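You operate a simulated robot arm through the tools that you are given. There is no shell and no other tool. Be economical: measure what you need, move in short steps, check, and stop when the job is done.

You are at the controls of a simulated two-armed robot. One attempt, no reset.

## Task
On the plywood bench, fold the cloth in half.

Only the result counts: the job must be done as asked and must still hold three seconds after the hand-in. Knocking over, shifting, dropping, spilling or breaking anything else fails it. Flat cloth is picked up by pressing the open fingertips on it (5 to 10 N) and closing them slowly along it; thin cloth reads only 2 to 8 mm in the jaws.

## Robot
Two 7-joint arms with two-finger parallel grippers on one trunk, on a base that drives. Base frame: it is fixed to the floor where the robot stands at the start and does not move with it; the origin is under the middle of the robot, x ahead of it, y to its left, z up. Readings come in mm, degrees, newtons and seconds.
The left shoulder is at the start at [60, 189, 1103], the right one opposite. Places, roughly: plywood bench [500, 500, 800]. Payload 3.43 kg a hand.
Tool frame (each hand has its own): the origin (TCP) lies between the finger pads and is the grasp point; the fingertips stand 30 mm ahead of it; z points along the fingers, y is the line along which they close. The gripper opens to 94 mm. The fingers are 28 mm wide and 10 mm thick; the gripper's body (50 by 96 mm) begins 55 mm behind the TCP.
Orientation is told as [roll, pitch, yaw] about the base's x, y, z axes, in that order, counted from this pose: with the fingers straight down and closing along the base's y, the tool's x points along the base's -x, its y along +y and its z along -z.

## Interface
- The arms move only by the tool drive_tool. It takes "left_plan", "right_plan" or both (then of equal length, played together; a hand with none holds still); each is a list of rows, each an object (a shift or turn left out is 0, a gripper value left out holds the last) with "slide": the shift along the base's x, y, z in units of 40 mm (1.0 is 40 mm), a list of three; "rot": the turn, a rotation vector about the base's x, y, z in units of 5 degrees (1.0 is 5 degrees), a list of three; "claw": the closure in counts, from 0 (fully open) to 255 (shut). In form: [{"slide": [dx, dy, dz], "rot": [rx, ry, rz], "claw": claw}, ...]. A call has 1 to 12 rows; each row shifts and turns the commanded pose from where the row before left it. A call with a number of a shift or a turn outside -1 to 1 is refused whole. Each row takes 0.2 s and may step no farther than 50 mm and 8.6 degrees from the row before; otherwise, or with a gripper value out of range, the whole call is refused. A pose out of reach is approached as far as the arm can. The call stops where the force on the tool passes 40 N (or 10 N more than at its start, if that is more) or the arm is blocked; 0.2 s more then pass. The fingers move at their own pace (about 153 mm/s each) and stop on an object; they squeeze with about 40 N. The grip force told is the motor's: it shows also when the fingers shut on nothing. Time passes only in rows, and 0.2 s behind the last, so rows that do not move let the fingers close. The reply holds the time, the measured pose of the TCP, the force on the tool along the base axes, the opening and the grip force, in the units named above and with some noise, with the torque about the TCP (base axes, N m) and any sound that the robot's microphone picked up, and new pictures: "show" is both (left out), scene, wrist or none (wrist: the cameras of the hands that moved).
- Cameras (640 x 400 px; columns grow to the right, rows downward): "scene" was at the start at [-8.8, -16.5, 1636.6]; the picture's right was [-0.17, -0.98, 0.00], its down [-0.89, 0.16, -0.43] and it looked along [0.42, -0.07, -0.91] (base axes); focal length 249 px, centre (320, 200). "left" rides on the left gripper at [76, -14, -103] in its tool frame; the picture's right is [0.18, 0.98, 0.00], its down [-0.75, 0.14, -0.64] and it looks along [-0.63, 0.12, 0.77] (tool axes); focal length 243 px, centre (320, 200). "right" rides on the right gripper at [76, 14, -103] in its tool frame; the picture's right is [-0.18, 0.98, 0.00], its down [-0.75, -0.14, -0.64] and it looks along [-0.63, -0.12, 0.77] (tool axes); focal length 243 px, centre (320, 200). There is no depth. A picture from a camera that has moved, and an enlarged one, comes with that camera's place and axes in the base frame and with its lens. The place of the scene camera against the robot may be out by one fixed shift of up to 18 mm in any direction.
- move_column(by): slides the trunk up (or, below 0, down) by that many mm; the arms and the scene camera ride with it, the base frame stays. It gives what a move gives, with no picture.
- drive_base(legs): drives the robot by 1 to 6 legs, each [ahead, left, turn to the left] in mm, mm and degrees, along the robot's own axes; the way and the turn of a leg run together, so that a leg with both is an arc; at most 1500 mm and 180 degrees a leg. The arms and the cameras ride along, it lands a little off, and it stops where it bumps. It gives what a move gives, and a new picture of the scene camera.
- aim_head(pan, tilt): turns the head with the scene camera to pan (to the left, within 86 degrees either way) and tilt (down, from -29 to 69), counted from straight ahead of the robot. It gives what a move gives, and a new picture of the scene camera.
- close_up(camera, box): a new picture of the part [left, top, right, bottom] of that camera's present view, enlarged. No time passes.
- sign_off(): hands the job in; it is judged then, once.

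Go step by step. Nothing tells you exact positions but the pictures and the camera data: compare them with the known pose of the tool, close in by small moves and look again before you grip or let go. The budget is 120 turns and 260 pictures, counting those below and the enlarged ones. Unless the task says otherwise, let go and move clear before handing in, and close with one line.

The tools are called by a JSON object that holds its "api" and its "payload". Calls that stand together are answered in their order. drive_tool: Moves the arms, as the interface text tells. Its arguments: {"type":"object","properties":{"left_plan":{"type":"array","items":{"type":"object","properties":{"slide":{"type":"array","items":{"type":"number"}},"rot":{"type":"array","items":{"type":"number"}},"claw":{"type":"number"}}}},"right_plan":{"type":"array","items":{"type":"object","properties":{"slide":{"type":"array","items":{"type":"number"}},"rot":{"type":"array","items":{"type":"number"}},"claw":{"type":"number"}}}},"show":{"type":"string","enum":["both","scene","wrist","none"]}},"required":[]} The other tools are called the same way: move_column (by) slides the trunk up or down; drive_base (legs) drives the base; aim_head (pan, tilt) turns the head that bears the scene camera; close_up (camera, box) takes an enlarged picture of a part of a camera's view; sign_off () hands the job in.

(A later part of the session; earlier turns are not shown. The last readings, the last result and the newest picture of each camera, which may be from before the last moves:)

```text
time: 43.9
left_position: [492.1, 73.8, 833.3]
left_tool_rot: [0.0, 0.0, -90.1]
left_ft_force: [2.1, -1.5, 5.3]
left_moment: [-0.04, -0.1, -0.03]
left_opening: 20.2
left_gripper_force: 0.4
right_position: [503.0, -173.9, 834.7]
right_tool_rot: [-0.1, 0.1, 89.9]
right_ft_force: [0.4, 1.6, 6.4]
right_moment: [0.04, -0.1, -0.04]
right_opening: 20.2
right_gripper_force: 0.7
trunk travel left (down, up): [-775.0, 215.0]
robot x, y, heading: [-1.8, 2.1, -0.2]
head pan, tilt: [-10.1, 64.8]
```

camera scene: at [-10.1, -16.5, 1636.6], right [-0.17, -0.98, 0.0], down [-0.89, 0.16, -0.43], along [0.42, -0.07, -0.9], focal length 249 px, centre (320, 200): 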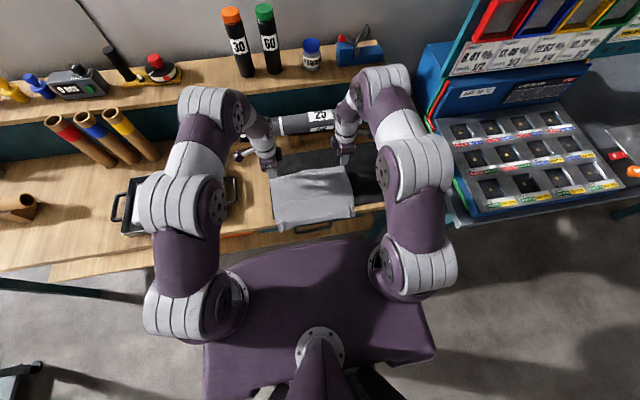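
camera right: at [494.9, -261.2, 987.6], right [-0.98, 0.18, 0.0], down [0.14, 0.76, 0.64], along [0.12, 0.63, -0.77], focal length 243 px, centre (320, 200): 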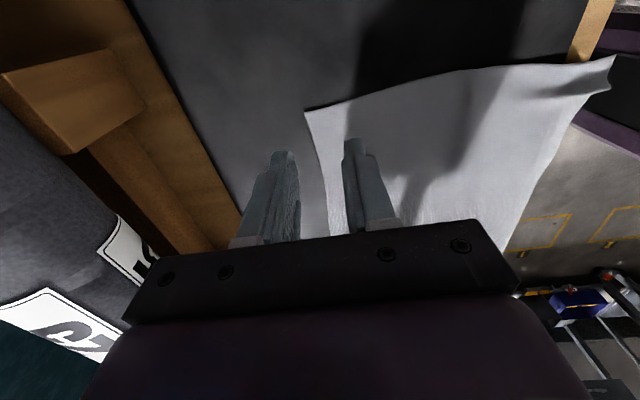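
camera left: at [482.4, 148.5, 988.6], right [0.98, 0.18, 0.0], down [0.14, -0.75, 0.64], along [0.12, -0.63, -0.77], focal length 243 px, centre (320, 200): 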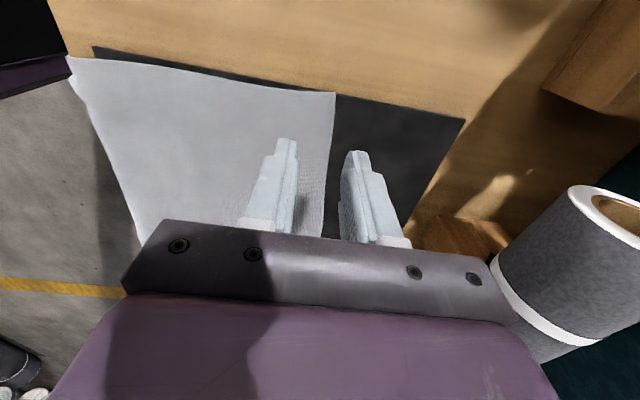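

Both press at 5–6 N, so I close slowly.

{"api": "drive_tool", "payload": {"left_plan": [{"claw": 206}, {"claw": 211}, {"claw": 216}, {"claw": 221}, {"claw": 226}, {"claw": 231}, {"claw": 236}, {"claw": 241}, {"claw": 246}, {"claw": 251}, {"claw": 255}, {}], "right_plan": [{"claw": 206}, {"claw": 211}, {"claw": 216}, {"claw": 221}, {"claw": 226}, {"claw": 231}, {"claw": 236}, {"claw": 241}, {"claw": 246}, {"claw": 251}, {"claw": 255}, {}], "show": "none"}}

{"api": "close_up", "payload": {"camera": "left", "box": [220, 80, 420, 205]}}

{"api": "close_up", "payload": {"camera": "right", "box": [220, 80, 420, 205]}}

```text
time: 46.5
left_position: [490.8, 73.0, 833.4]
left_tool_rot: [-0.1, 0.0, -90.1]
left_ft_force: [-2.0, -0.9, 6.3]
left_moment: [0.03, 0.01, -0.01]
left_opening: 0.0
left_gripper_force: 33.1
right_position: [501.2, -172.4, 834.8]
right_tool_rot: [-0.1, 0.3, 90.0]
right_ft_force: [0.8, 0.0, 6.4]
right_moment: [0.03, -0.06, 0.01]
right_opening: 0.3
right_gripper_force: 33.5
trunk travel left (down, up): [-775.0, 215.0]
robot x, y, heading: [-1.1, -2.5, 0.2]
head pan, tilt: [-10.1, 64.8]
```

```text
3.20 times, centred on (320, 142) of left
camera zoom: at [477.3, 147.4, 936.4], right [0.98, 0.18, 0.0], down [0.14, -0.75, 0.64], along [0.12, -0.63, -0.77], focal length 776 px, centre (320, 384)
```

zoom: 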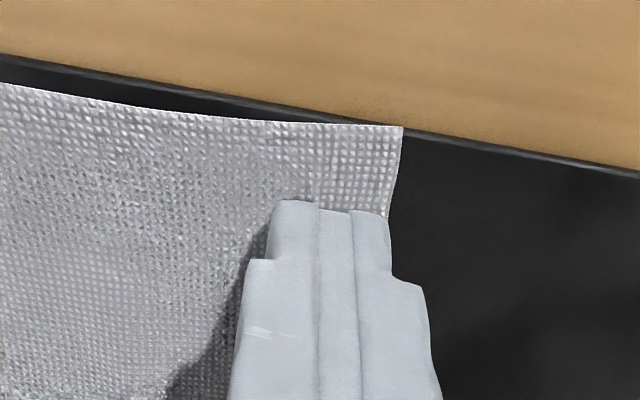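

```text
3.20 times, centred on (320, 142) of right
camera zoom: at [487.6, -249.8, 936.8], right [-0.98, 0.18, 0.0], down [0.14, 0.76, 0.64], along [0.12, 0.63, -0.77], focal length 776 px, centre (320, 384)
```

zoom: 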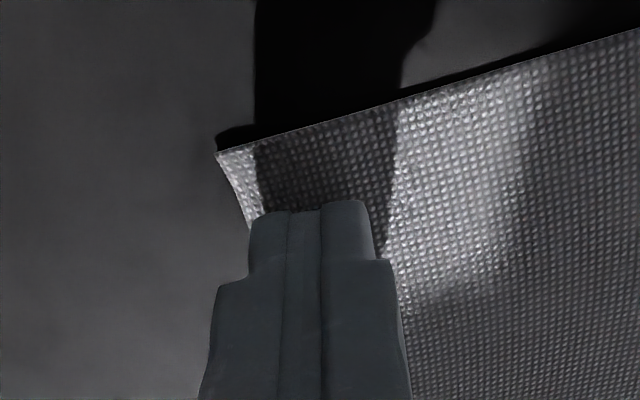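

The fingers shut on nothing (opening 0), so that pinch was too shallow. I lift a bit, reopen to 33 mm, and put both fingers fully on the cloth.

{"api": "drive_tool", "payload": {"left_plan": [{"slide": [0, 0, 0.15]}, {"slide": [-0.27, 0, 0], "claw": 165}, {}, {"slide": [0, 0, -0.1]}, {"slide": [0, 0, -0.05]}, {}, {}], "right_plan": [{"slide": [0, 0, 0.15]}, {"slide": [-0.29, 0, 0], "claw": 165}, {}, {"slide": [0, 0, -0.1]}, {"slide": [0, 0, -0.05]}, {}, {}], "show": "none"}}

{"api": "close_up", "payload": {"camera": "left", "box": [220, 80, 420, 205]}}

{"api": "close_up", "payload": {"camera": "right", "box": [220, 80, 420, 205]}}

```text
time: 48.0
left_position: [480.1, 72.5, 835.7]
left_tool_rot: [0.0, 0.0, -90.1]
left_ft_force: [1.4, -0.6, -0.4]
left_moment: [0.01, -0.04, 0.01]
left_opening: 33.1
left_gripper_force: 0.1
right_position: [490.8, -173.9, 834.5]
right_tool_rot: [0.0, 0.2, 90.0]
right_ft_force: [0.3, -2.9, 16.1]
right_moment: [-0.08, -0.1, -0.08]
right_opening: 32.5
right_gripper_force: 0.0
trunk travel left (down, up): [-775.0, 215.0]
robot x, y, heading: [2.5, 0.1, -0.1]
head pan, tilt: [-10.1, 64.8]
```

```text
3.20 times, centred on (320, 142) of left
camera zoom: at [467.2, 147.3, 936.8], right [0.98, 0.18, 0.0], down [0.14, -0.75, 0.64], along [0.12, -0.63, -0.77], focal length 776 px, centre (320, 384)
```

zoom: 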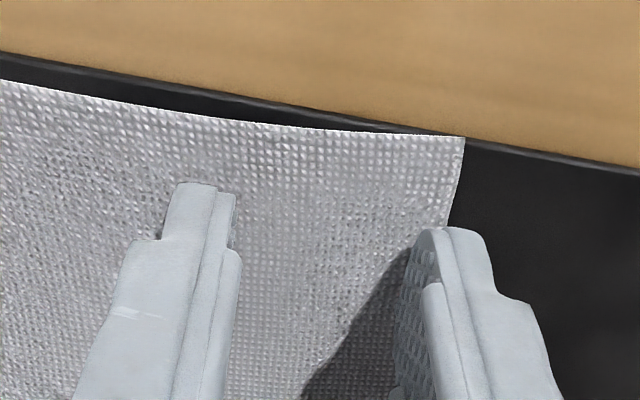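

```text
3.20 times, centred on (320, 142) of right
camera zoom: at [476.5, -250.1, 936.7], right [-0.98, 0.18, 0.0], down [0.14, 0.76, 0.64], along [0.12, 0.63, -0.77], focal length 776 px, centre (320, 384)
```

zoom: 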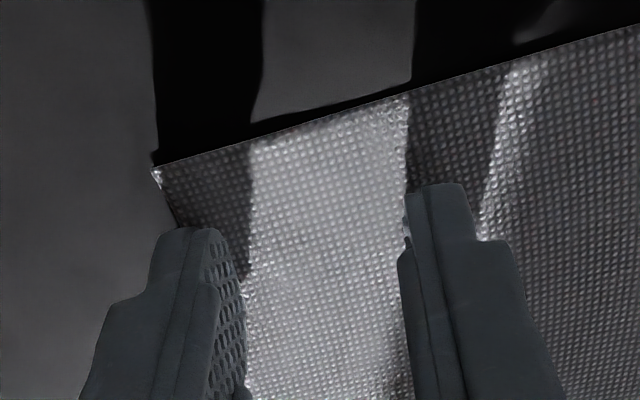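

Coverage is good on both sides. I level the press forces now.

{"api": "drive_tool", "payload": {"left_plan": [{"slide": [0, 0, -0.03]}, {"slide": [0, 0, -0.015]}, {}, {}], "right_plan": [{"slide": [0, 0, 0.018]}, {}, {}, {}], "show": "none"}}

```text
time: 49.0
left_position: [482.4, 72.4, 833.5]
left_tool_rot: [0.2, 0.0, -90.1]
left_ft_force: [-0.3, 5.0, 30.6]
left_moment: [0.26, 0.29, -0.07]
left_opening: 33.2
left_gripper_force: 0.1
right_position: [489.2, -173.3, 835.0]
right_tool_rot: [0.0, 0.2, 90.0]
right_ft_force: [0.4, 0.4, -0.4]
right_moment: [-0.02, -0.01, 0.0]
right_opening: 33.0
right_gripper_force: 0.0
trunk travel left (down, up): [-775.0, 215.0]
robot x, y, heading: [-2.3, -1.6, 0.0]
head pan, tilt: [-10.1, 64.8]
```

{"api": "drive_tool", "payload": {"left_plan": [{"slide": [0, 0, 0.03]}, {}, {}, {}], "right_plan": [{"slide": [0, 0, -0.014]}, {}, {}, {}], "show": "none"}}

```text
time: 50.0
left_position: [480.8, 72.7, 834.2]
left_tool_rot: [0.0, 0.0, -90.1]
left_ft_force: [8.7, 0.7, 15.0]
left_moment: [0.08, -0.29, -0.02]
left_opening: 33.2
left_gripper_force: 0.6
right_position: [489.3, -172.6, 834.9]
right_tool_rot: [0.0, 0.2, 90.0]
right_ft_force: [-5.7, -0.8, 16.7]
right_moment: [0.01, -0.02, -0.04]
right_opening: 32.2
right_gripper_force: 0.1
trunk travel left (down, up): [-775.0, 215.0]
robot x, y, heading: [-3.3, -1.9, -0.2]
head pan, tilt: [-10.1, 64.8]
```

{"api": "drive_tool", "payload": {"left_plan": [{"slide": [0, 0, 0.01]}, {}, {}, {}], "right_plan": [{"slide": [0, 0, 0.007]}, {}, {}, {}], "show": "none"}}

```text
time: 51.0
left_position: [479.1, 73.2, 834.8]
left_tool_rot: [-0.1, 0.0, -90.1]
left_ft_force: [3.3, -7.0, 11.3]
left_moment: [-0.2, -0.25, -0.05]
left_opening: 34.1
left_gripper_force: 1.1
right_position: [489.1, -174.4, 833.6]
right_tool_rot: [0.0, 0.2, 89.9]
right_ft_force: [-2.1, 3.9, 11.3]
right_moment: [0.16, -0.04, 0.05]
right_opening: 32.3
right_gripper_force: 0.1
trunk travel left (down, up): [-775.0, 215.0]
robot x, y, heading: [-0.7, 1.4, 0.3]
head pan, tilt: [-10.1, 64.8]
```

The press is about 11 N on both, close enough; I close slowly.

{"api": "drive_tool", "payload": {"left_plan": [{"slide": [0, 0, 0.003], "claw": 174}, {"claw": 183}, {"claw": 192}, {"claw": 201}, {"claw": 210}, {"claw": 218}, {"claw": 226}, {"claw": 234}, {"claw": 242}, {"claw": 250}, {"claw": 255}, {}], "right_plan": [{"slide": [0, 0, 0.003], "claw": 174}, {"claw": 183}, {"claw": 192}, {"claw": 201}, {"claw": 210}, {"claw": 218}, {"claw": 226}, {"claw": 234}, {"claw": 242}, {"claw": 250}, {"claw": 255}, {}], "show": "none"}}

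{"api": "close_up", "payload": {"camera": "left", "box": [220, 80, 420, 205]}}

{"api": "close_up", "payload": {"camera": "right", "box": [220, 80, 420, 205]}}

```text
time: 53.6
left_position: [481.1, 72.4, 834.4]
left_tool_rot: [-0.1, 0.1, -90.1]
left_ft_force: [-3.0, -0.5, 7.5]
left_moment: [-0.06, 0.05, 0.03]
left_opening: 1.9
left_gripper_force: 36.4
right_position: [490.5, -173.1, 835.2]
right_tool_rot: [0.2, 0.2, 89.9]
right_ft_force: [1.7, 0.2, 2.7]
right_moment: [0.04, -0.07, -0.02]
right_opening: 1.6
right_gripper_force: 36.3
trunk travel left (down, up): [-775.0, 215.0]
robot x, y, heading: [0.3, 1.9, -0.2]
head pan, tilt: [-10.1, 64.8]
```

```text
3.20 times, centred on (320, 142) of left
camera zoom: at [467.1, 147.6, 936.4], right [0.98, 0.18, 0.0], down [0.14, -0.75, 0.64], along [0.12, -0.63, -0.77], focal length 776 px, centre (320, 384)
```

zoom: 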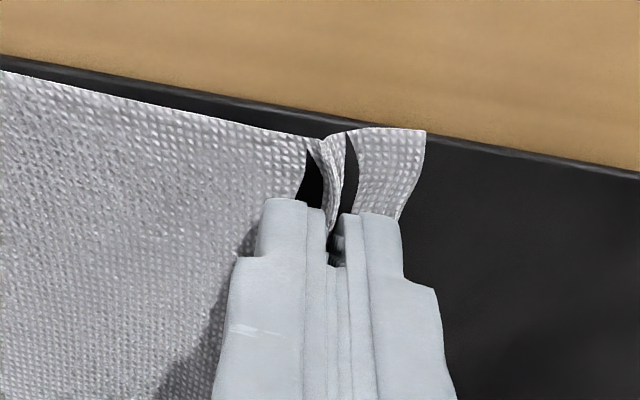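

```text
3.20 times, centred on (320, 142) of right
camera zoom: at [476.4, -249.9, 936.9], right [-0.98, 0.18, 0.0], down [0.14, 0.76, 0.64], along [0.12, 0.63, -0.77], focal length 776 px, centre (320, 384)
```

zoom: 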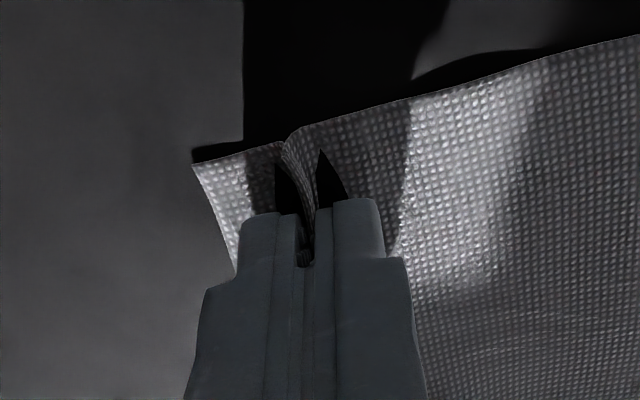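

Both pinches caught: the cloth is clearly bunched between the pads. I lift slightly and drag the cloth forward 50 mm so it sits centrally on the bench.

{"api": "drive_tool", "payload": {"left_plan": [{"slide": [0, 0, 0.1]}, {"slide": [0.15, 0, 0.1]}, {"slide": [0.22, 0, 0]}, {"slide": [0.22, 0, 0]}, {"slide": [0.22, 0, 0]}, {"slide": [0.22, 0, 0]}, {"slide": [0.22, 0, 0]}, {}], "right_plan": [{"slide": [0, 0, 0.1]}, {"slide": [0.15, 0, 0.1]}, {"slide": [0.22, 0, 0]}, {"slide": [0.22, 0, 0]}, {"slide": [0.22, 0, 0]}, {"slide": [0.22, 0, 0]}, {"slide": [0.22, 0, 0]}, {}]}}

{"api": "close_up", "payload": {"camera": "scene", "box": [230, 120, 410, 232]}}

```text
time: 55.5
left_position: [531.7, 71.0, 841.8]
left_tool_rot: [0.0, -0.1, -90.1]
left_ft_force: [0.9, 0.0, -0.3]
left_moment: [0.02, -0.04, 0.04]
left_opening: 1.8
left_gripper_force: 37.1
right_position: [541.1, -172.3, 840.9]
right_tool_rot: [0.1, 0.1, 90.1]
right_ft_force: [1.1, -0.1, -0.6]
right_moment: [-0.02, 0.0, -0.01]
right_opening: 1.8
right_gripper_force: 36.6
trunk travel left (down, up): [-775.0, 215.0]
robot x, y, heading: [-0.4, -2.5, 0.1]
head pan, tilt: [-10.1, 64.8]
camera scene: at [-9.0, -16.5, 1636.6], right [-0.17, -0.98, 0.0], down [-0.89, 0.16, -0.43], along [0.42, -0.07, -0.91], focal length 249 px, centre (320, 200)
camera right: at [527.0, -249.8, 944.3], right [-0.98, 0.18, 0.0], down [0.14, 0.76, 0.64], along [0.12, 0.63, -0.77], focal length 243 px, centre (320, 200)
camera left: at [518.1, 146.8, 943.8], right [0.98, 0.18, 0.0], down [0.14, -0.75, 0.64], along [0.12, -0.63, -0.77], focal length 243 px, centre (320, 200)
```

scene: 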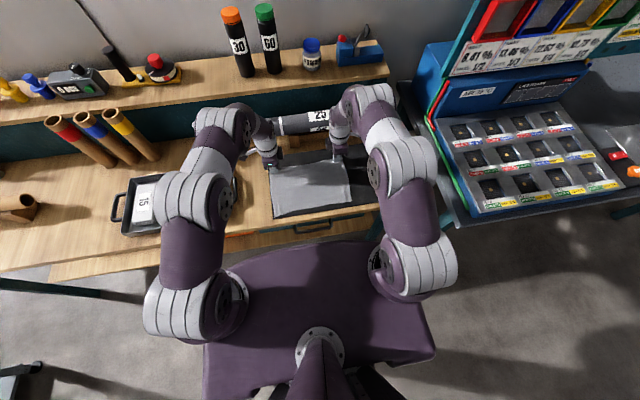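
right: 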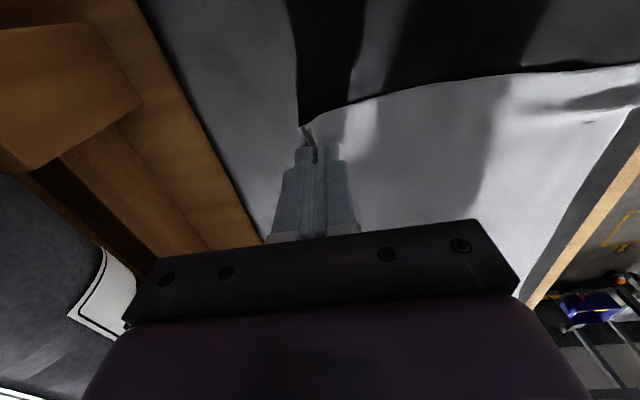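
left: 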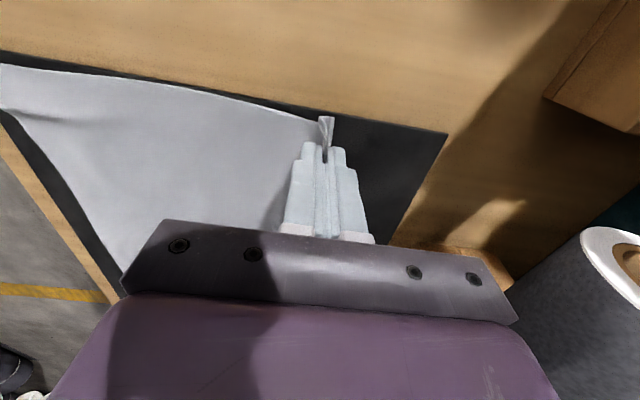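

```text
3.56 times, centred on (320, 176) of scene
camera zoom: at [-9.0, -16.5, 1636.6], right [-0.17, -0.98, 0.0], down [-0.89, 0.16, -0.43], along [0.42, -0.07, -0.91], focal length 886 px, centre (320, 285)
```

zoom: 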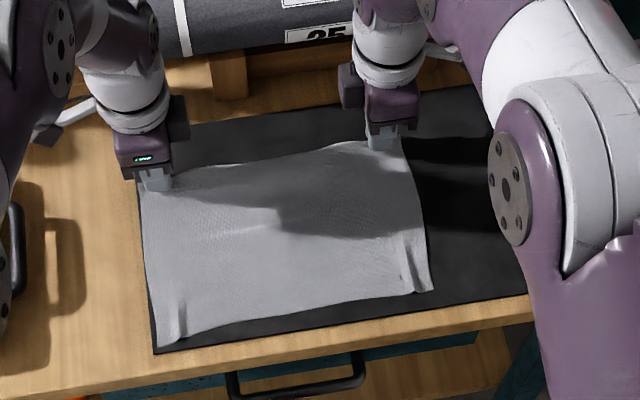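

The cloth is centrally placed, near edge about x ≈ 347 (left) and 359 (right), with the fold line to be near 457. Now I start the fold back toward the robot, tilting the fingers forward gradually.

{"api": "drive_tool", "payload": {"left_plan": [{"slide": [-0.06, 0, 0.24], "rot": [0, -0.417, 0]}, {"slide": [-0.06, 0, 0.24], "rot": [0, -0.417, 0]}, {"slide": [-0.115, 0, 0.18], "rot": [0, -0.417, 0]}, {"slide": [-0.115, 0, 0.18], "rot": [0, -0.417, 0]}, {"slide": [-0.15, 0, 0.17], "rot": [0, -0.417, 0]}, {"slide": [-0.15, 0, 0.17], "rot": [0, -0.417, 0]}, {"slide": [-0.23, 0, 0.12], "rot": [0, -0.417, 0]}, {"slide": [-0.23, 0, 0.12], "rot": [0, -0.417, 0]}, {"slide": [-0.25, 0, 0.07], "rot": [0, -0.417, 0]}, {"slide": [-0.25, 0, 0.07], "rot": [0, -0.417, 0]}, {"slide": [-0.27, 0, 0.015], "rot": [0, -0.417, 0]}, {"slide": [-0.27, 0, 0.015], "rot": [0, -0.417, 0]}], "right_plan": [{"slide": [-0.06, 0, 0.24], "rot": [0, -0.417, 0]}, {"slide": [-0.06, 0, 0.24], "rot": [0, -0.417, 0]}, {"slide": [-0.115, 0, 0.18], "rot": [0, -0.417, 0]}, {"slide": [-0.115, 0, 0.18], "rot": [0, -0.417, 0]}, {"slide": [-0.15, 0, 0.17], "rot": [0, -0.417, 0]}, {"slide": [-0.15, 0, 0.17], "rot": [0, -0.417, 0]}, {"slide": [-0.23, 0, 0.12], "rot": [0, -0.417, 0]}, {"slide": [-0.23, 0, 0.12], "rot": [0, -0.417, 0]}, {"slide": [-0.25, 0, 0.07], "rot": [0, -0.417, 0]}, {"slide": [-0.25, 0, 0.07], "rot": [0, -0.417, 0]}, {"slide": [-0.27, 0, 0.015], "rot": [0, -0.417, 0]}, {"slide": [-0.27, 0, 0.015], "rot": [0, -0.417, 0]}]}}

{"api": "close_up", "payload": {"camera": "scene", "box": [230, 120, 410, 232]}}

```text
time: 58.0
left_position: [444.3, 71.1, 906.3]
left_tool_rot: [24.9, -0.1, -90.0]
left_ft_force: [-0.8, 0.3, 0.9]
left_moment: [-0.01, 0.0, -0.01]
left_opening: 1.4
left_gripper_force: 36.4
right_position: [453.8, -173.0, 906.9]
right_tool_rot: [-25.0, 0.1, 90.0]
right_ft_force: [0.2, 0.7, 0.0]
right_moment: [-0.01, 0.0, 0.0]
right_opening: 1.8
right_gripper_force: 36.5
trunk travel left (down, up): [-775.0, 215.0]
robot x, y, heading: [0.3, 3.1, 0.0]
head pan, tilt: [-10.1, 64.8]
camera scene: at [-11.3, -16.3, 1636.6], right [-0.17, -0.98, 0.0], down [-0.89, 0.16, -0.43], along [0.42, -0.07, -0.9], focal length 249 px, centre (320, 200)
camera right: at [397.7, -249.7, 994.0], right [-0.89, 0.19, -0.42], down [-0.14, 0.76, 0.64], along [0.43, 0.63, -0.65], focal length 243 px, centre (320, 200)
camera left: at [388.5, 146.2, 992.5], right [0.89, 0.18, 0.41], down [-0.14, -0.75, 0.64], along [0.43, -0.63, -0.65], focal length 243 px, centre (320, 200)
```

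scene: 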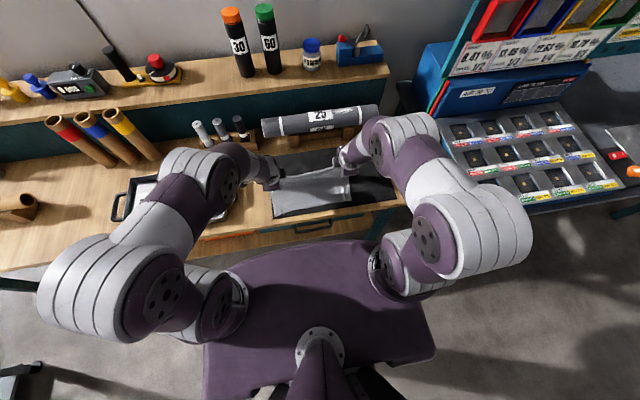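
right: 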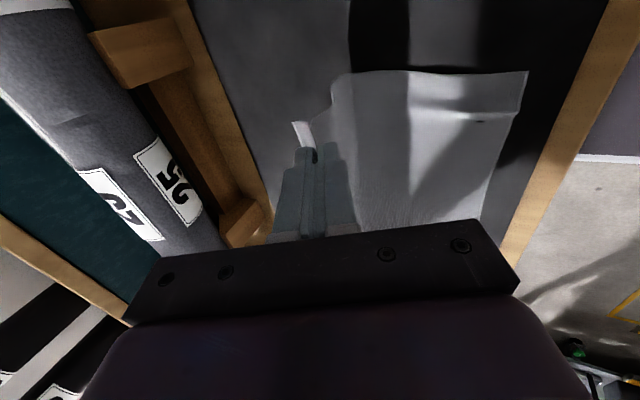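
left: 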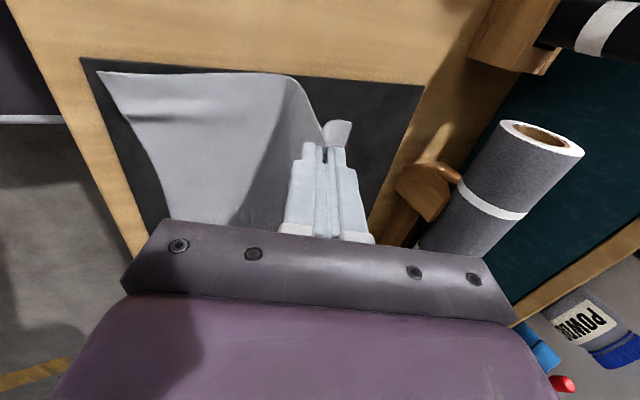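

```text
3.56 times, centred on (320, 176) of scene
camera zoom: at [-11.3, -16.3, 1636.6], right [-0.17, -0.98, 0.0], down [-0.89, 0.16, -0.43], along [0.42, -0.07, -0.9], focal length 886 px, centre (320, 285)
```

zoom: 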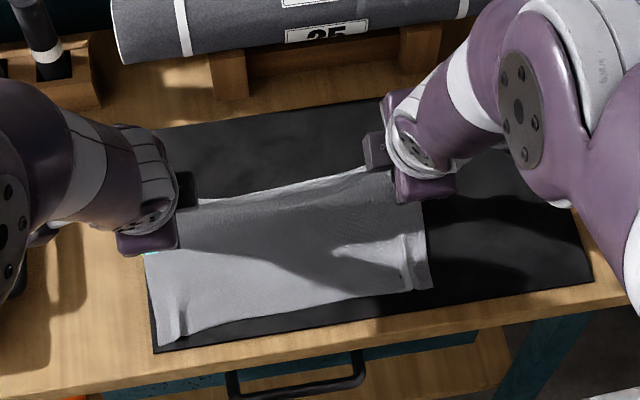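

The sheet now rises nicely to the grips with the near part unmoved. I continue with the second half in smaller chunks.

{"api": "drive_tool", "payload": {"left_plan": [{"slide": [-0.285, 0, -0.04], "rot": [0, -0.417, 0]}, {"slide": [-0.285, 0, -0.04], "rot": [0, -0.417, 0]}, {"slide": [-0.26, 0, -0.09], "rot": [0, -0.417, 0]}, {"slide": [-0.26, 0, -0.09], "rot": [0, -0.417, 0]}, {"slide": [-0.25, 0, -0.145], "rot": [0, -0.417, 0]}, {"slide": [-0.25, 0, -0.145], "rot": [0, -0.417, 0]}, {}], "right_plan": [{"slide": [-0.285, 0, -0.04], "rot": [0, -0.417, 0]}, {"slide": [-0.285, 0, -0.04], "rot": [0, -0.417, 0]}, {"slide": [-0.26, 0, -0.09], "rot": [0, -0.417, 0]}, {"slide": [-0.26, 0, -0.09], "rot": [0, -0.417, 0]}, {"slide": [-0.25, 0, -0.145], "rot": [0, -0.417, 0]}, {"slide": [-0.25, 0, -0.145], "rot": [0, -0.417, 0]}, {}]}}

{"api": "close_up", "payload": {"camera": "scene", "box": [230, 120, 410, 232]}}

```text
time: 59.6
left_position: [399.7, 77.9, 887.1]
left_tool_rot: [34.6, 1.2, -89.2]
left_ft_force: [0.0, -0.6, 0.1]
left_moment: [-0.01, 0.04, 0.03]
left_opening: 1.6
left_gripper_force: 36.2
left hand out of reach, approached as far as the arm can: row 1, 2, 3
right_position: [410.8, -163.0, 886.0]
right_tool_rot: [-33.2, -2.4, 91.5]
right_ft_force: [1.0, 0.3, 0.1]
right_moment: [0.04, 0.04, 0.0]
right_opening: 1.5
right_gripper_force: 36.9
right hand out of reach, approached as far as the arm can: row 1, 2, 3
trunk travel left (down, up): [-775.0, 215.0]
robot x, y, heading: [-1.6, 0.7, 0.1]
head pan, tilt: [-10.1, 64.8]
camera scene: at [-8.7, -16.4, 1636.6], right [-0.17, -0.98, 0.0], down [-0.89, 0.16, -0.43], along [0.42, -0.07, -0.91], focal length 249 px, centre (320, 200)
camera right: at [344.7, -244.3, 960.8], right [-0.83, 0.19, -0.53], down [-0.25, 0.72, 0.65], along [0.5, 0.67, -0.55], focal length 243 px, centre (320, 200)
camera left: at [329.9, 150.3, 964.3], right [0.81, 0.18, 0.56], down [-0.24, -0.77, 0.59], along [0.54, -0.61, -0.58], focal length 243 px, centre (320, 200)
```

scene: 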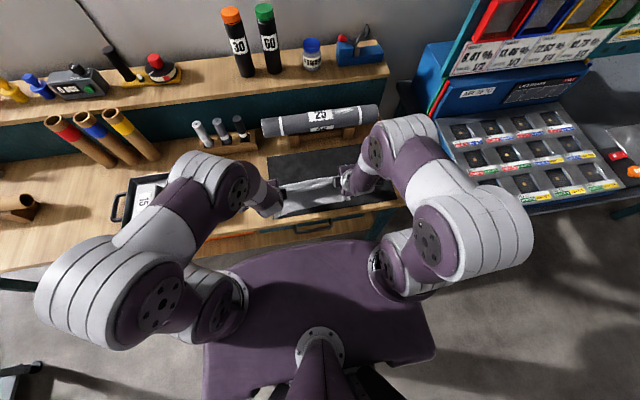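
right: 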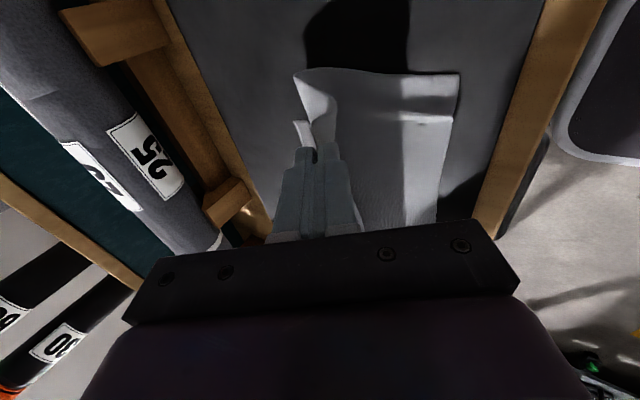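
left: 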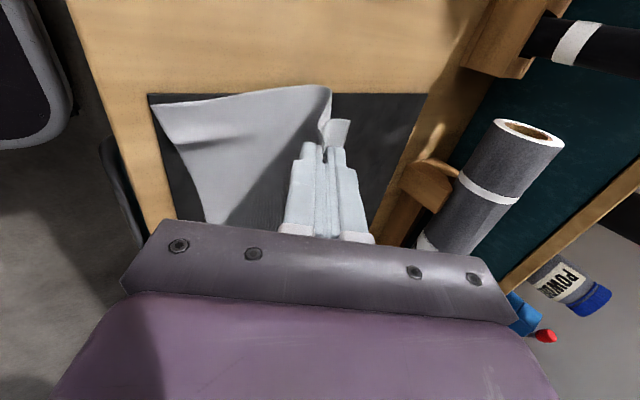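

```text
3.56 times, centred on (320, 176) of scene
camera zoom: at [-8.7, -16.4, 1636.6], right [-0.17, -0.98, 0.0], down [-0.89, 0.16, -0.43], along [0.42, -0.07, -0.91], focal length 886 px, centre (320, 285)
```

zoom: 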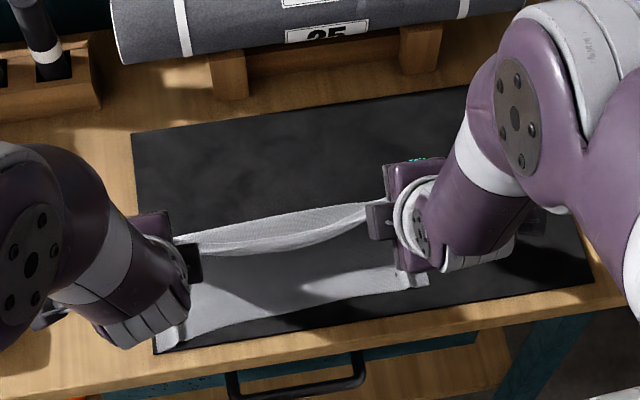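

The cloth is folding over properly now and the near edge hasn't moved. The wrists limit at about 35° of tilt, so I keep that roughly constant and carry on toward the near edge.

{"api": "drive_tool", "payload": {"left_plan": [{"slide": [-0.25, -0.05, -0.125], "rot": [0, 0.2, 0]}, {"slide": [-0.25, -0.05, -0.175], "rot": [0, 0.2, 0]}, {"slide": [-0.25, -0.05, -0.225], "rot": [0, 0.2, 0]}, {}], "right_plan": [{"slide": [-0.25, -0.075, -0.125], "rot": [0, 0.2, 0]}, {"slide": [-0.25, -0.075, -0.175], "rot": [0, 0.2, 0]}, {"slide": [-0.25, -0.075, -0.225], "rot": [0, 0.2, 0]}, {}], "show": "wrist"}}

{"api": "close_up", "payload": {"camera": "scene", "box": [230, 120, 410, 232]}}

```text
time: 60.6
left_position: [371.7, 70.5, 865.3]
left_tool_rot: [31.5, 1.2, -89.4]
left_ft_force: [-0.7, -1.2, -0.4]
left_moment: [-0.04, 0.02, 0.02]
left_opening: 1.8
left_gripper_force: 36.3
right_position: [380.8, -172.3, 865.8]
right_tool_rot: [-30.3, -2.5, 91.3]
right_ft_force: [-1.6, 0.3, 0.2]
right_moment: [-0.02, 0.01, -0.01]
right_opening: 1.9
right_gripper_force: 36.5
trunk travel left (down, up): [-775.0, 215.0]
robot x, y, heading: [5.3, -0.6, -0.0]
head pan, tilt: [-10.1, 64.8]
camera right: at [319.1, -253.6, 942.8], right [-0.85, 0.19, -0.49], down [-0.22, 0.72, 0.66], along [0.47, 0.67, -0.58], focal length 243 px, centre (320, 200)
camera left: at [304.5, 144.2, 946.1], right [0.84, 0.18, 0.52], down [-0.21, -0.77, 0.6], along [0.51, -0.61, -0.61], focal length 243 px, centre (320, 200)
```

right: 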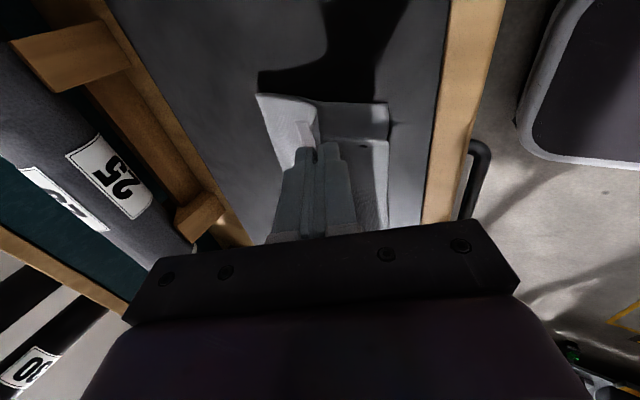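
left: 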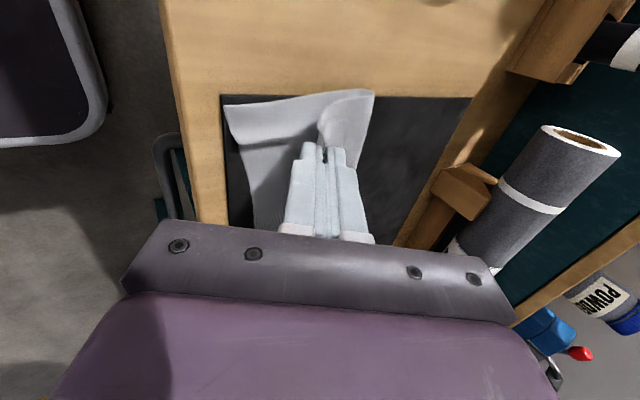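

```text
3.56 times, centred on (320, 176) of scene
camera zoom: at [-9.0, -16.3, 1636.6], right [-0.17, -0.98, 0.0], down [-0.89, 0.16, -0.43], along [0.42, -0.07, -0.9], focal length 886 px, centre (320, 285)
```

zoom: 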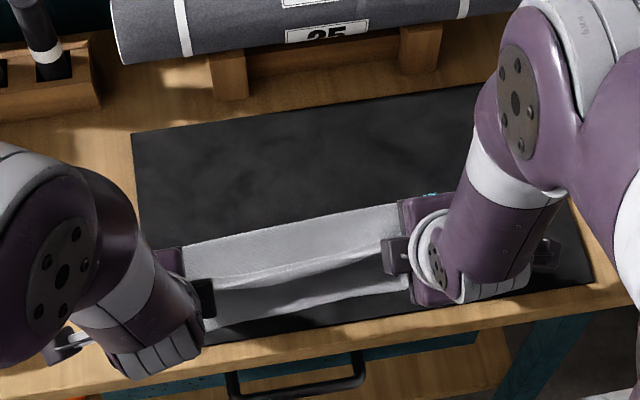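

Almost there: the near edge is about x ≈ 343 (left) and 363 (right), with the tips ~35 mm up. I lower and bring the held edge over the near edge.

{"api": "drive_tool", "payload": {"left_plan": [{"slide": [-0.18, 0, -0.2]}, {"slide": [-0.18, 0, -0.2]}, {"slide": [-0.18, 0, -0.2]}, {}], "right_plan": [{"slide": [-0.08, 0, -0.2]}, {"slide": [-0.08, 0, -0.2]}, {"slide": [-0.08, 0, -0.2]}, {}], "show": "wrist"}}

{"api": "close_up", "payload": {"camera": "scene", "box": [230, 120, 410, 232]}}

{"api": "close_up", "payload": {"camera": "left", "box": [200, 50, 440, 200]}}

{"api": "close_up", "payload": {"camera": "right", "box": [220, 60, 460, 210]}}

```text
time: 61.6
left_position: [350.5, 71.9, 841.3]
left_tool_rot: [31.6, 1.3, -89.4]
left_ft_force: [0.1, -0.4, -0.9]
left_moment: [0.03, 0.02, 0.01]
left_opening: 1.7
left_gripper_force: 36.3
right_position: [372.2, -173.4, 841.7]
right_tool_rot: [-30.2, -2.5, 91.3]
right_ft_force: [-0.1, -0.1, 0.2]
right_moment: [-0.01, 0.07, -0.01]
right_opening: 1.4
right_gripper_force: 36.5
trunk travel left (down, up): [-775.0, 215.0]
robot x, y, heading: [4.4, 0.1, -0.1]
head pan, tilt: [-10.1, 64.8]
camera right: at [310.0, -254.4, 918.9], right [-0.85, 0.19, -0.49], down [-0.22, 0.72, 0.66], along [0.47, 0.67, -0.57], focal length 243 px, centre (320, 200)
camera left: at [283.0, 144.8, 921.8], right [0.83, 0.18, 0.52], down [-0.21, -0.77, 0.6], along [0.51, -0.61, -0.61], focal length 243 px, centre (320, 200)
```

right: 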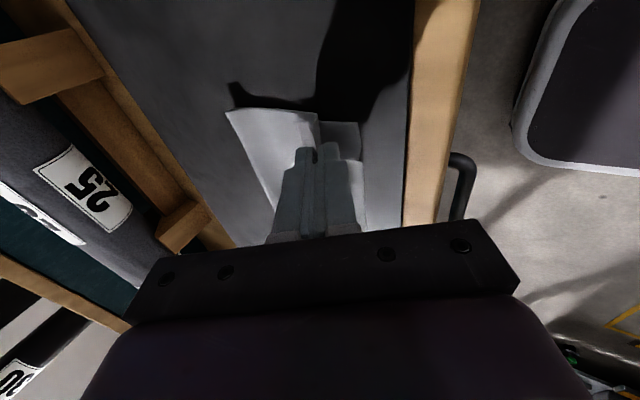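
left: 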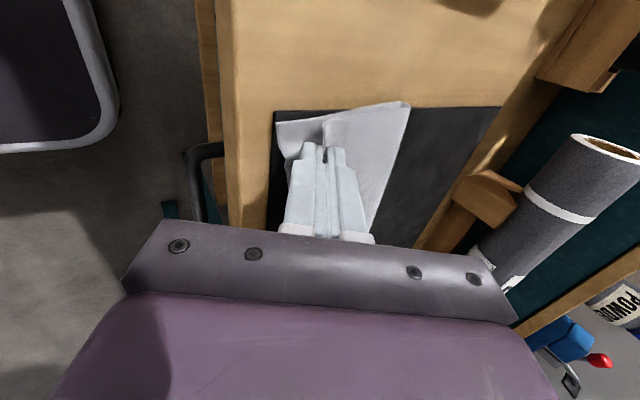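

```text
3.56 times, centred on (320, 176) of scene
camera zoom: at [-8.9, -16.4, 1636.6], right [-0.17, -0.98, 0.0], down [-0.89, 0.16, -0.43], along [0.42, -0.07, -0.91], focal length 886 px, centre (320, 285)
```

zoom: 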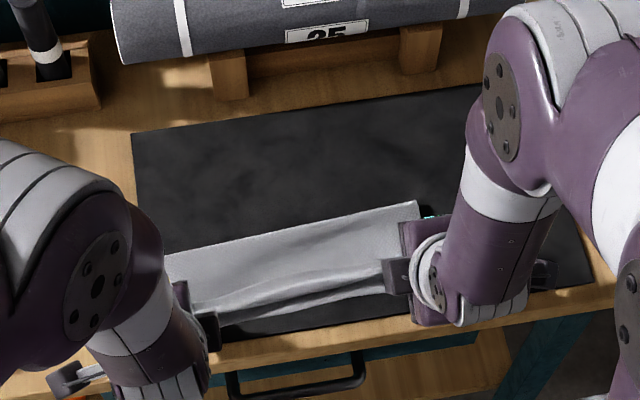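

```text
2.67 times, centred on (320, 125) of left
camera zoom: at [283.0, 144.8, 921.8], right [0.83, 0.18, 0.52], down [-0.21, -0.77, 0.6], along [0.51, -0.61, -0.61], focal length 647 px, centre (320, 400)
```

zoom: 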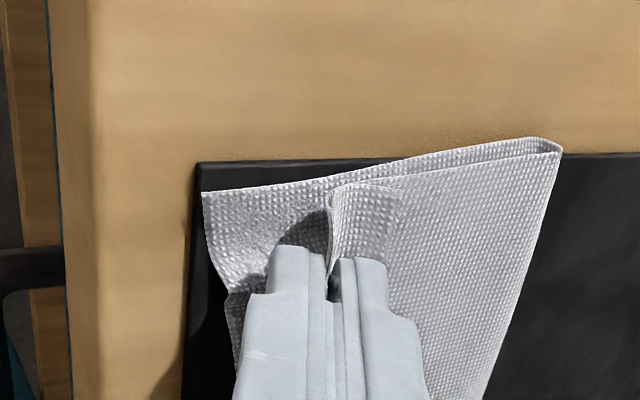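

```text
2.67 times, centred on (340, 135) of right
camera zoom: at [310.0, -254.4, 918.9], right [-0.85, 0.19, -0.49], down [-0.22, 0.72, 0.66], along [0.47, 0.67, -0.57], focal length 647 px, centre (267, 373)
```

zoom: 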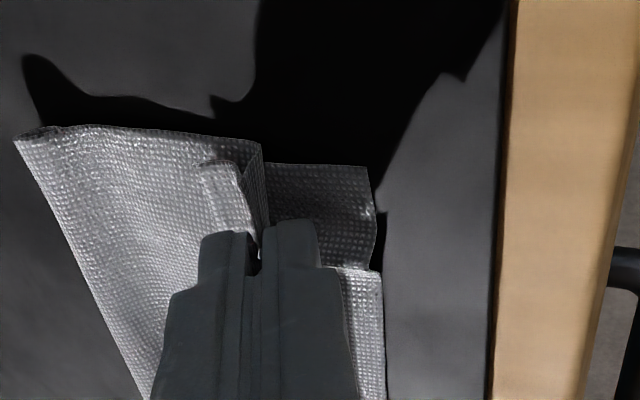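

The fold is clean: lower layer edge at x ≈ 340 with the pinched apex about 26 mm back and a small flap at the pinch. I lower the tips, open just enough to let go, and back out along the finger axis.

{"api": "drive_tool", "payload": {"left_plan": [{"slide": [0, 0, -0.1]}, {"slide": [0, 0, -0.08]}, {"claw": 245}, {"claw": 235}, {"claw": 225}, {"claw": 218}, {}, {"slide": [-0.1, 0, 0.17]}, {"slide": [-0.2, 0, 0.34]}, {"slide": [-0.3, 0, 0.5]}, {"slide": [0, 0, 0.6]}, {}], "right_plan": [{"slide": [0, 0, -0.1]}, {"slide": [0, 0, -0.08]}, {"claw": 245}, {"claw": 235}, {"claw": 225}, {"claw": 218}, {}, {"slide": [-0.1, 0, 0.17]}, {"slide": [-0.2, 0, 0.34]}, {"slide": [-0.3, 0, 0.5]}, {"slide": [0, 0, 0.6]}, {}]}}

{"api": "close_up", "payload": {"camera": "scene", "box": [230, 120, 410, 232]}}

{"api": "close_up", "payload": {"camera": "left", "box": [200, 50, 440, 200]}}

{"api": "close_up", "payload": {"camera": "right", "box": [220, 60, 460, 210]}}

```text
time: 64.2
left_position: [326.0, 71.6, 899.1]
left_tool_rot: [31.5, 1.3, -89.4]
left_ft_force: [0.5, 0.0, -0.6]
left_moment: [-0.03, 0.04, -0.02]
left_opening: 13.8
left_gripper_force: 0.2
right_position: [346.5, -172.4, 898.6]
right_tool_rot: [-30.0, -2.6, 91.3]
right_ft_force: [-0.2, 0.6, 1.1]
right_moment: [-0.02, 0.01, 0.0]
right_opening: 13.5
right_gripper_force: 0.1
trunk travel left (down, up): [-775.0, 215.0]
robot x, y, heading: [3.2, -3.5, 0.2]
head pan, tilt: [-10.1, 64.8]
camera scene: at [-8.0, -16.8, 1636.6], right [-0.17, -0.98, 0.0], down [-0.89, 0.16, -0.42], along [0.42, -0.07, -0.91], focal length 249 px, centre (320, 200)
camera right: at [284.8, -254.2, 976.0], right [-0.85, 0.19, -0.48], down [-0.22, 0.72, 0.66], along [0.47, 0.67, -0.58], focal length 243 px, centre (320, 200)
camera left: at [260.0, 143.1, 979.8], right [0.84, 0.18, 0.52], down [-0.21, -0.77, 0.6], along [0.51, -0.61, -0.61], focal length 243 px, centre (320, 200)
```

scene: 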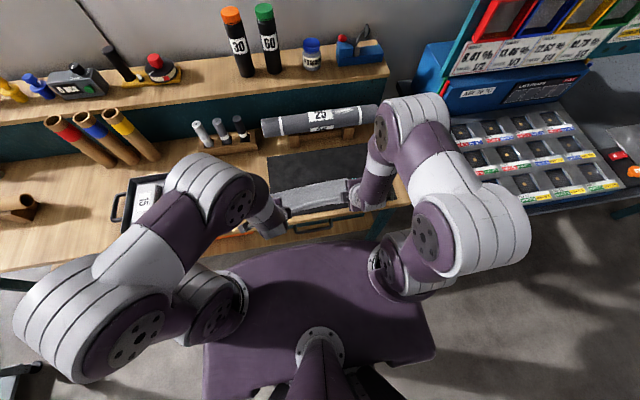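
right: 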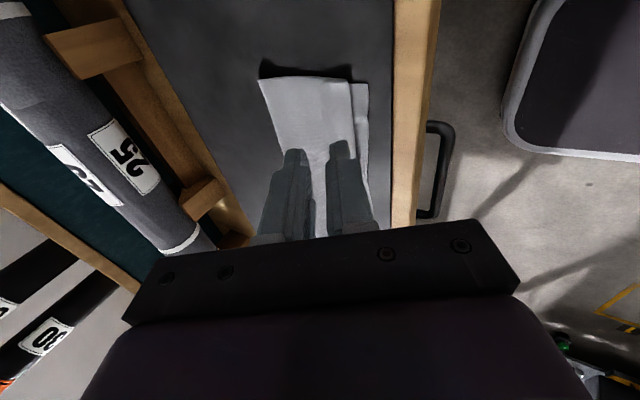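
left: 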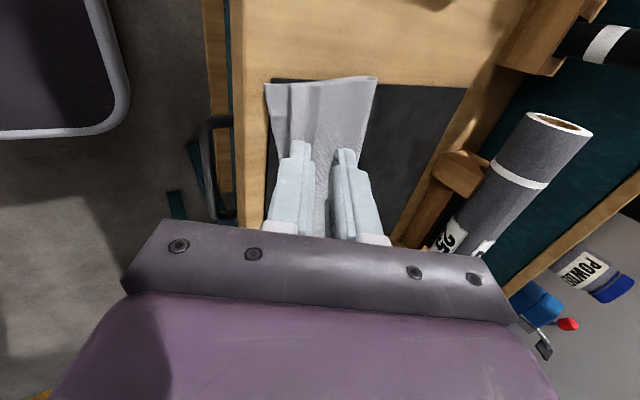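

```text
3.56 times, centred on (320, 176) of scene
camera zoom: at [-8.0, -16.8, 1636.6], right [-0.17, -0.98, 0.0], down [-0.89, 0.16, -0.42], along [0.42, -0.07, -0.91], focal length 886 px, centre (320, 285)
```

zoom: 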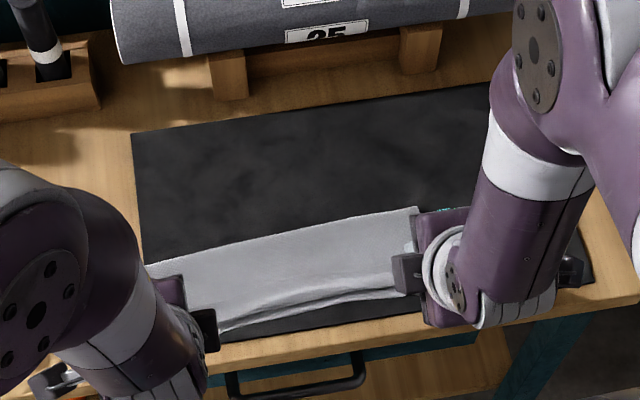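

```text
2.67 times, centred on (320, 125) of left
camera zoom: at [260.0, 143.1, 979.8], right [0.84, 0.18, 0.52], down [-0.21, -0.77, 0.6], along [0.51, -0.61, -0.61], focal length 647 px, centre (320, 400)
```

zoom: 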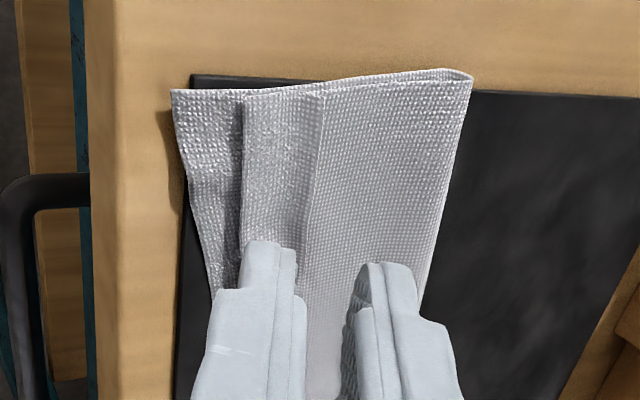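

```text
2.67 times, centred on (340, 135) of right
camera zoom: at [284.8, -254.2, 976.0], right [-0.85, 0.19, -0.48], down [-0.22, 0.72, 0.66], along [0.47, 0.67, -0.58], focal length 647 px, centre (267, 373)
```

zoom: 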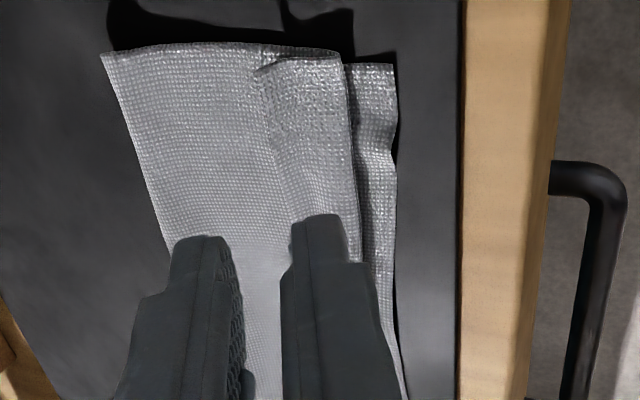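

The fold holds; I want a clear view of the near corners, so I raise the hands and move them outward.

{"api": "drive_tool", "payload": {"left_plan": [{"slide": [-0.2, 0.5, 0.8]}, {"slide": [-0.2, 0.5, 0.8]}, {"slide": [-0.2, 0.8, 0.6]}, {"slide": [-0.2, 0.8, 0]}], "right_plan": [{"slide": [-0.2, -0.5, 0.8]}, {"slide": [-0.2, -0.5, 0.8]}, {"slide": [-0.2, -0.8, 0.6]}, {"slide": [-0.2, -0.8, 0]}], "show": "wrist"}}

{"api": "close_up", "payload": {"camera": "scene", "box": [255, 150, 375, 225]}}

```text
time: 65.2
left_position: [291.6, 165.2, 988.0]
left_tool_rot: [31.5, 1.5, -89.1]
left_ft_force: [-0.3, 0.9, 0.0]
left_moment: [0.01, 0.01, -0.01]
left_opening: 13.6
left_gripper_force: 0.1
left hand out of reach, approached as far as the arm can: row 4
right_position: [316.4, -278.6, 986.0]
right_tool_rot: [-30.3, -2.5, 91.3]
right_ft_force: [0.0, 0.1, -0.3]
right_moment: [0.02, -0.03, -0.03]
right_opening: 13.7
right_gripper_force: 0.1
trunk travel left (down, up): [-775.0, 215.0]
robot x, y, heading: [-0.4, -1.8, -0.0]
head pan, tilt: [-10.1, 64.8]
camera right: at [254.1, -360.5, 1063.7], right [-0.85, 0.19, -0.49], down [-0.22, 0.72, 0.66], along [0.47, 0.67, -0.57], focal length 243 px, centre (320, 200)
camera left: at [225.4, 238.2, 1069.8], right [0.83, 0.18, 0.52], down [-0.21, -0.77, 0.6], along [0.51, -0.61, -0.61], focal length 243 px, centre (320, 200)
```

right: 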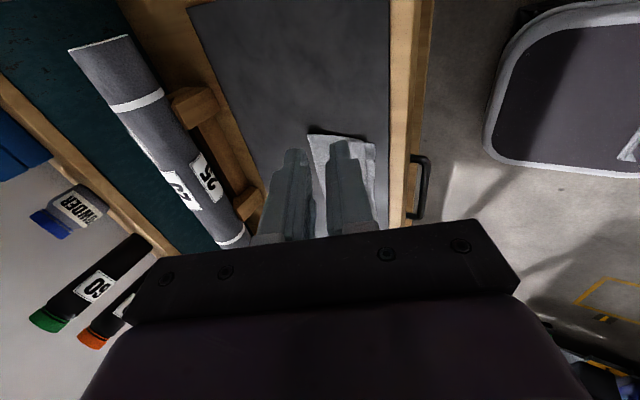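
left: 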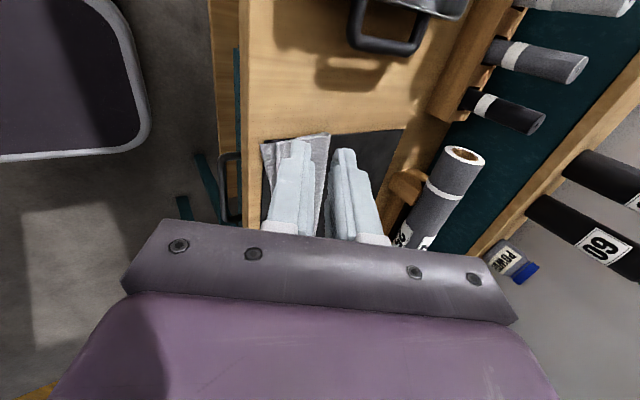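

```text
5.33 times, centred on (315, 188) of scene
camera zoom: at [-8.8, -17.6, 1636.6], right [-0.17, -0.98, 0.0], down [-0.89, 0.16, -0.43], along [0.42, -0.07, -0.91], focal length 1330 px, centre (347, 267)
```

zoom: 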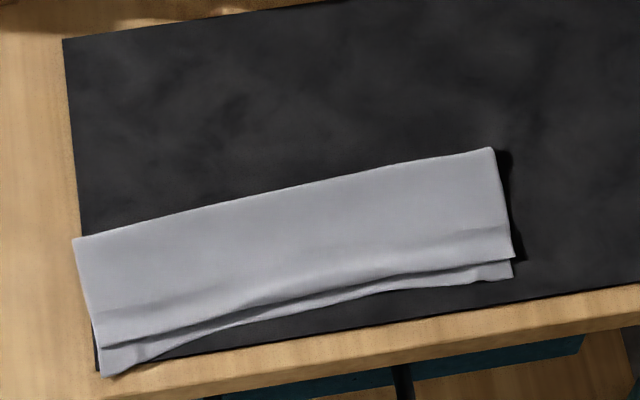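

Clear view: the upper layer's edge is about 20 mm short at the left corner and 14 mm at the right. I enlarge the edge to see whether a flap is turned under.

{"api": "close_up", "payload": {"camera": "scene", "box": [262, 190, 322, 227]}}

{"api": "close_up", "payload": {"camera": "scene", "box": [310, 172, 370, 209]}}

{"api": "close_up", "payload": {"camera": "left", "box": [240, 120, 360, 195]}}

```text
10.67 times, centred on (292, 208) of scene
camera zoom: at [-8.8, -17.6, 1636.6], right [-0.17, -0.98, 0.0], down [-0.89, 0.16, -0.43], along [0.42, -0.07, -0.91], focal length 2659 px, centre (619, 109)
```

zoom: 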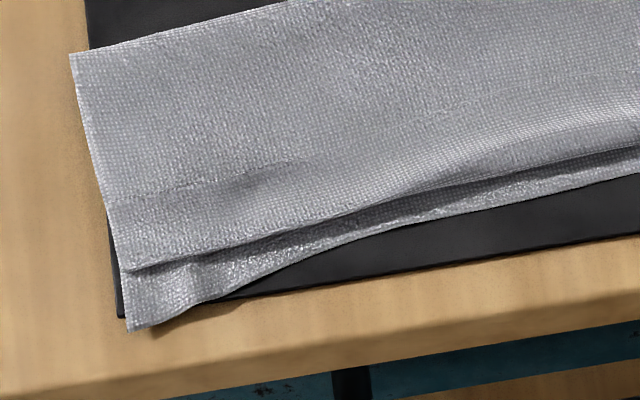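

```text
10.67 times, centred on (340, 190) of scene
camera zoom: at [-8.8, -17.6, 1636.6], right [-0.17, -0.98, 0.0], down [-0.89, 0.16, -0.43], along [0.42, -0.07, -0.91], focal length 2659 px, centre (107, 301)
```

zoom: 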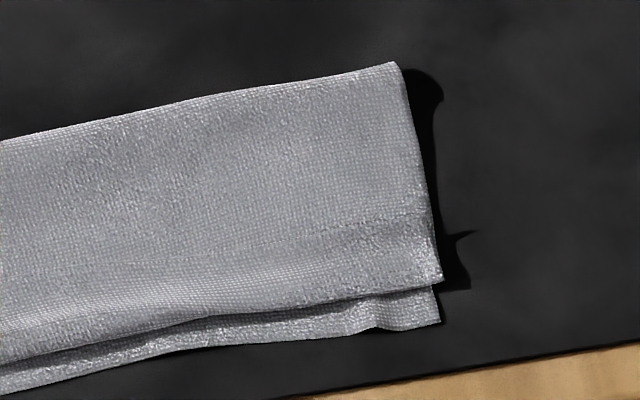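

```text
5.33 times, centred on (300, 158) of left
camera zoom: at [225.4, 238.2, 1069.8], right [0.83, 0.18, 0.52], down [-0.21, -0.77, 0.6], along [0.51, -0.61, -0.61], focal length 1294 px, centre (427, 427)
```

zoom: 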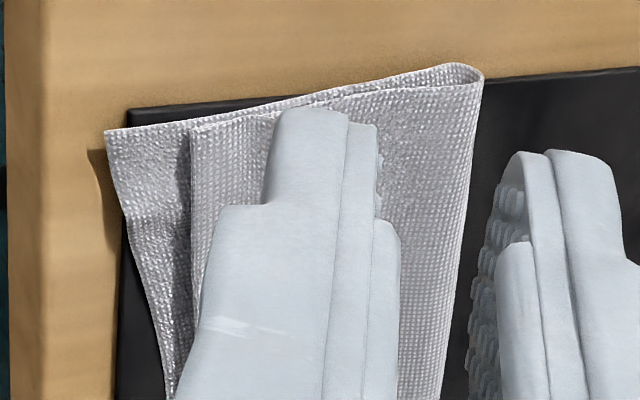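

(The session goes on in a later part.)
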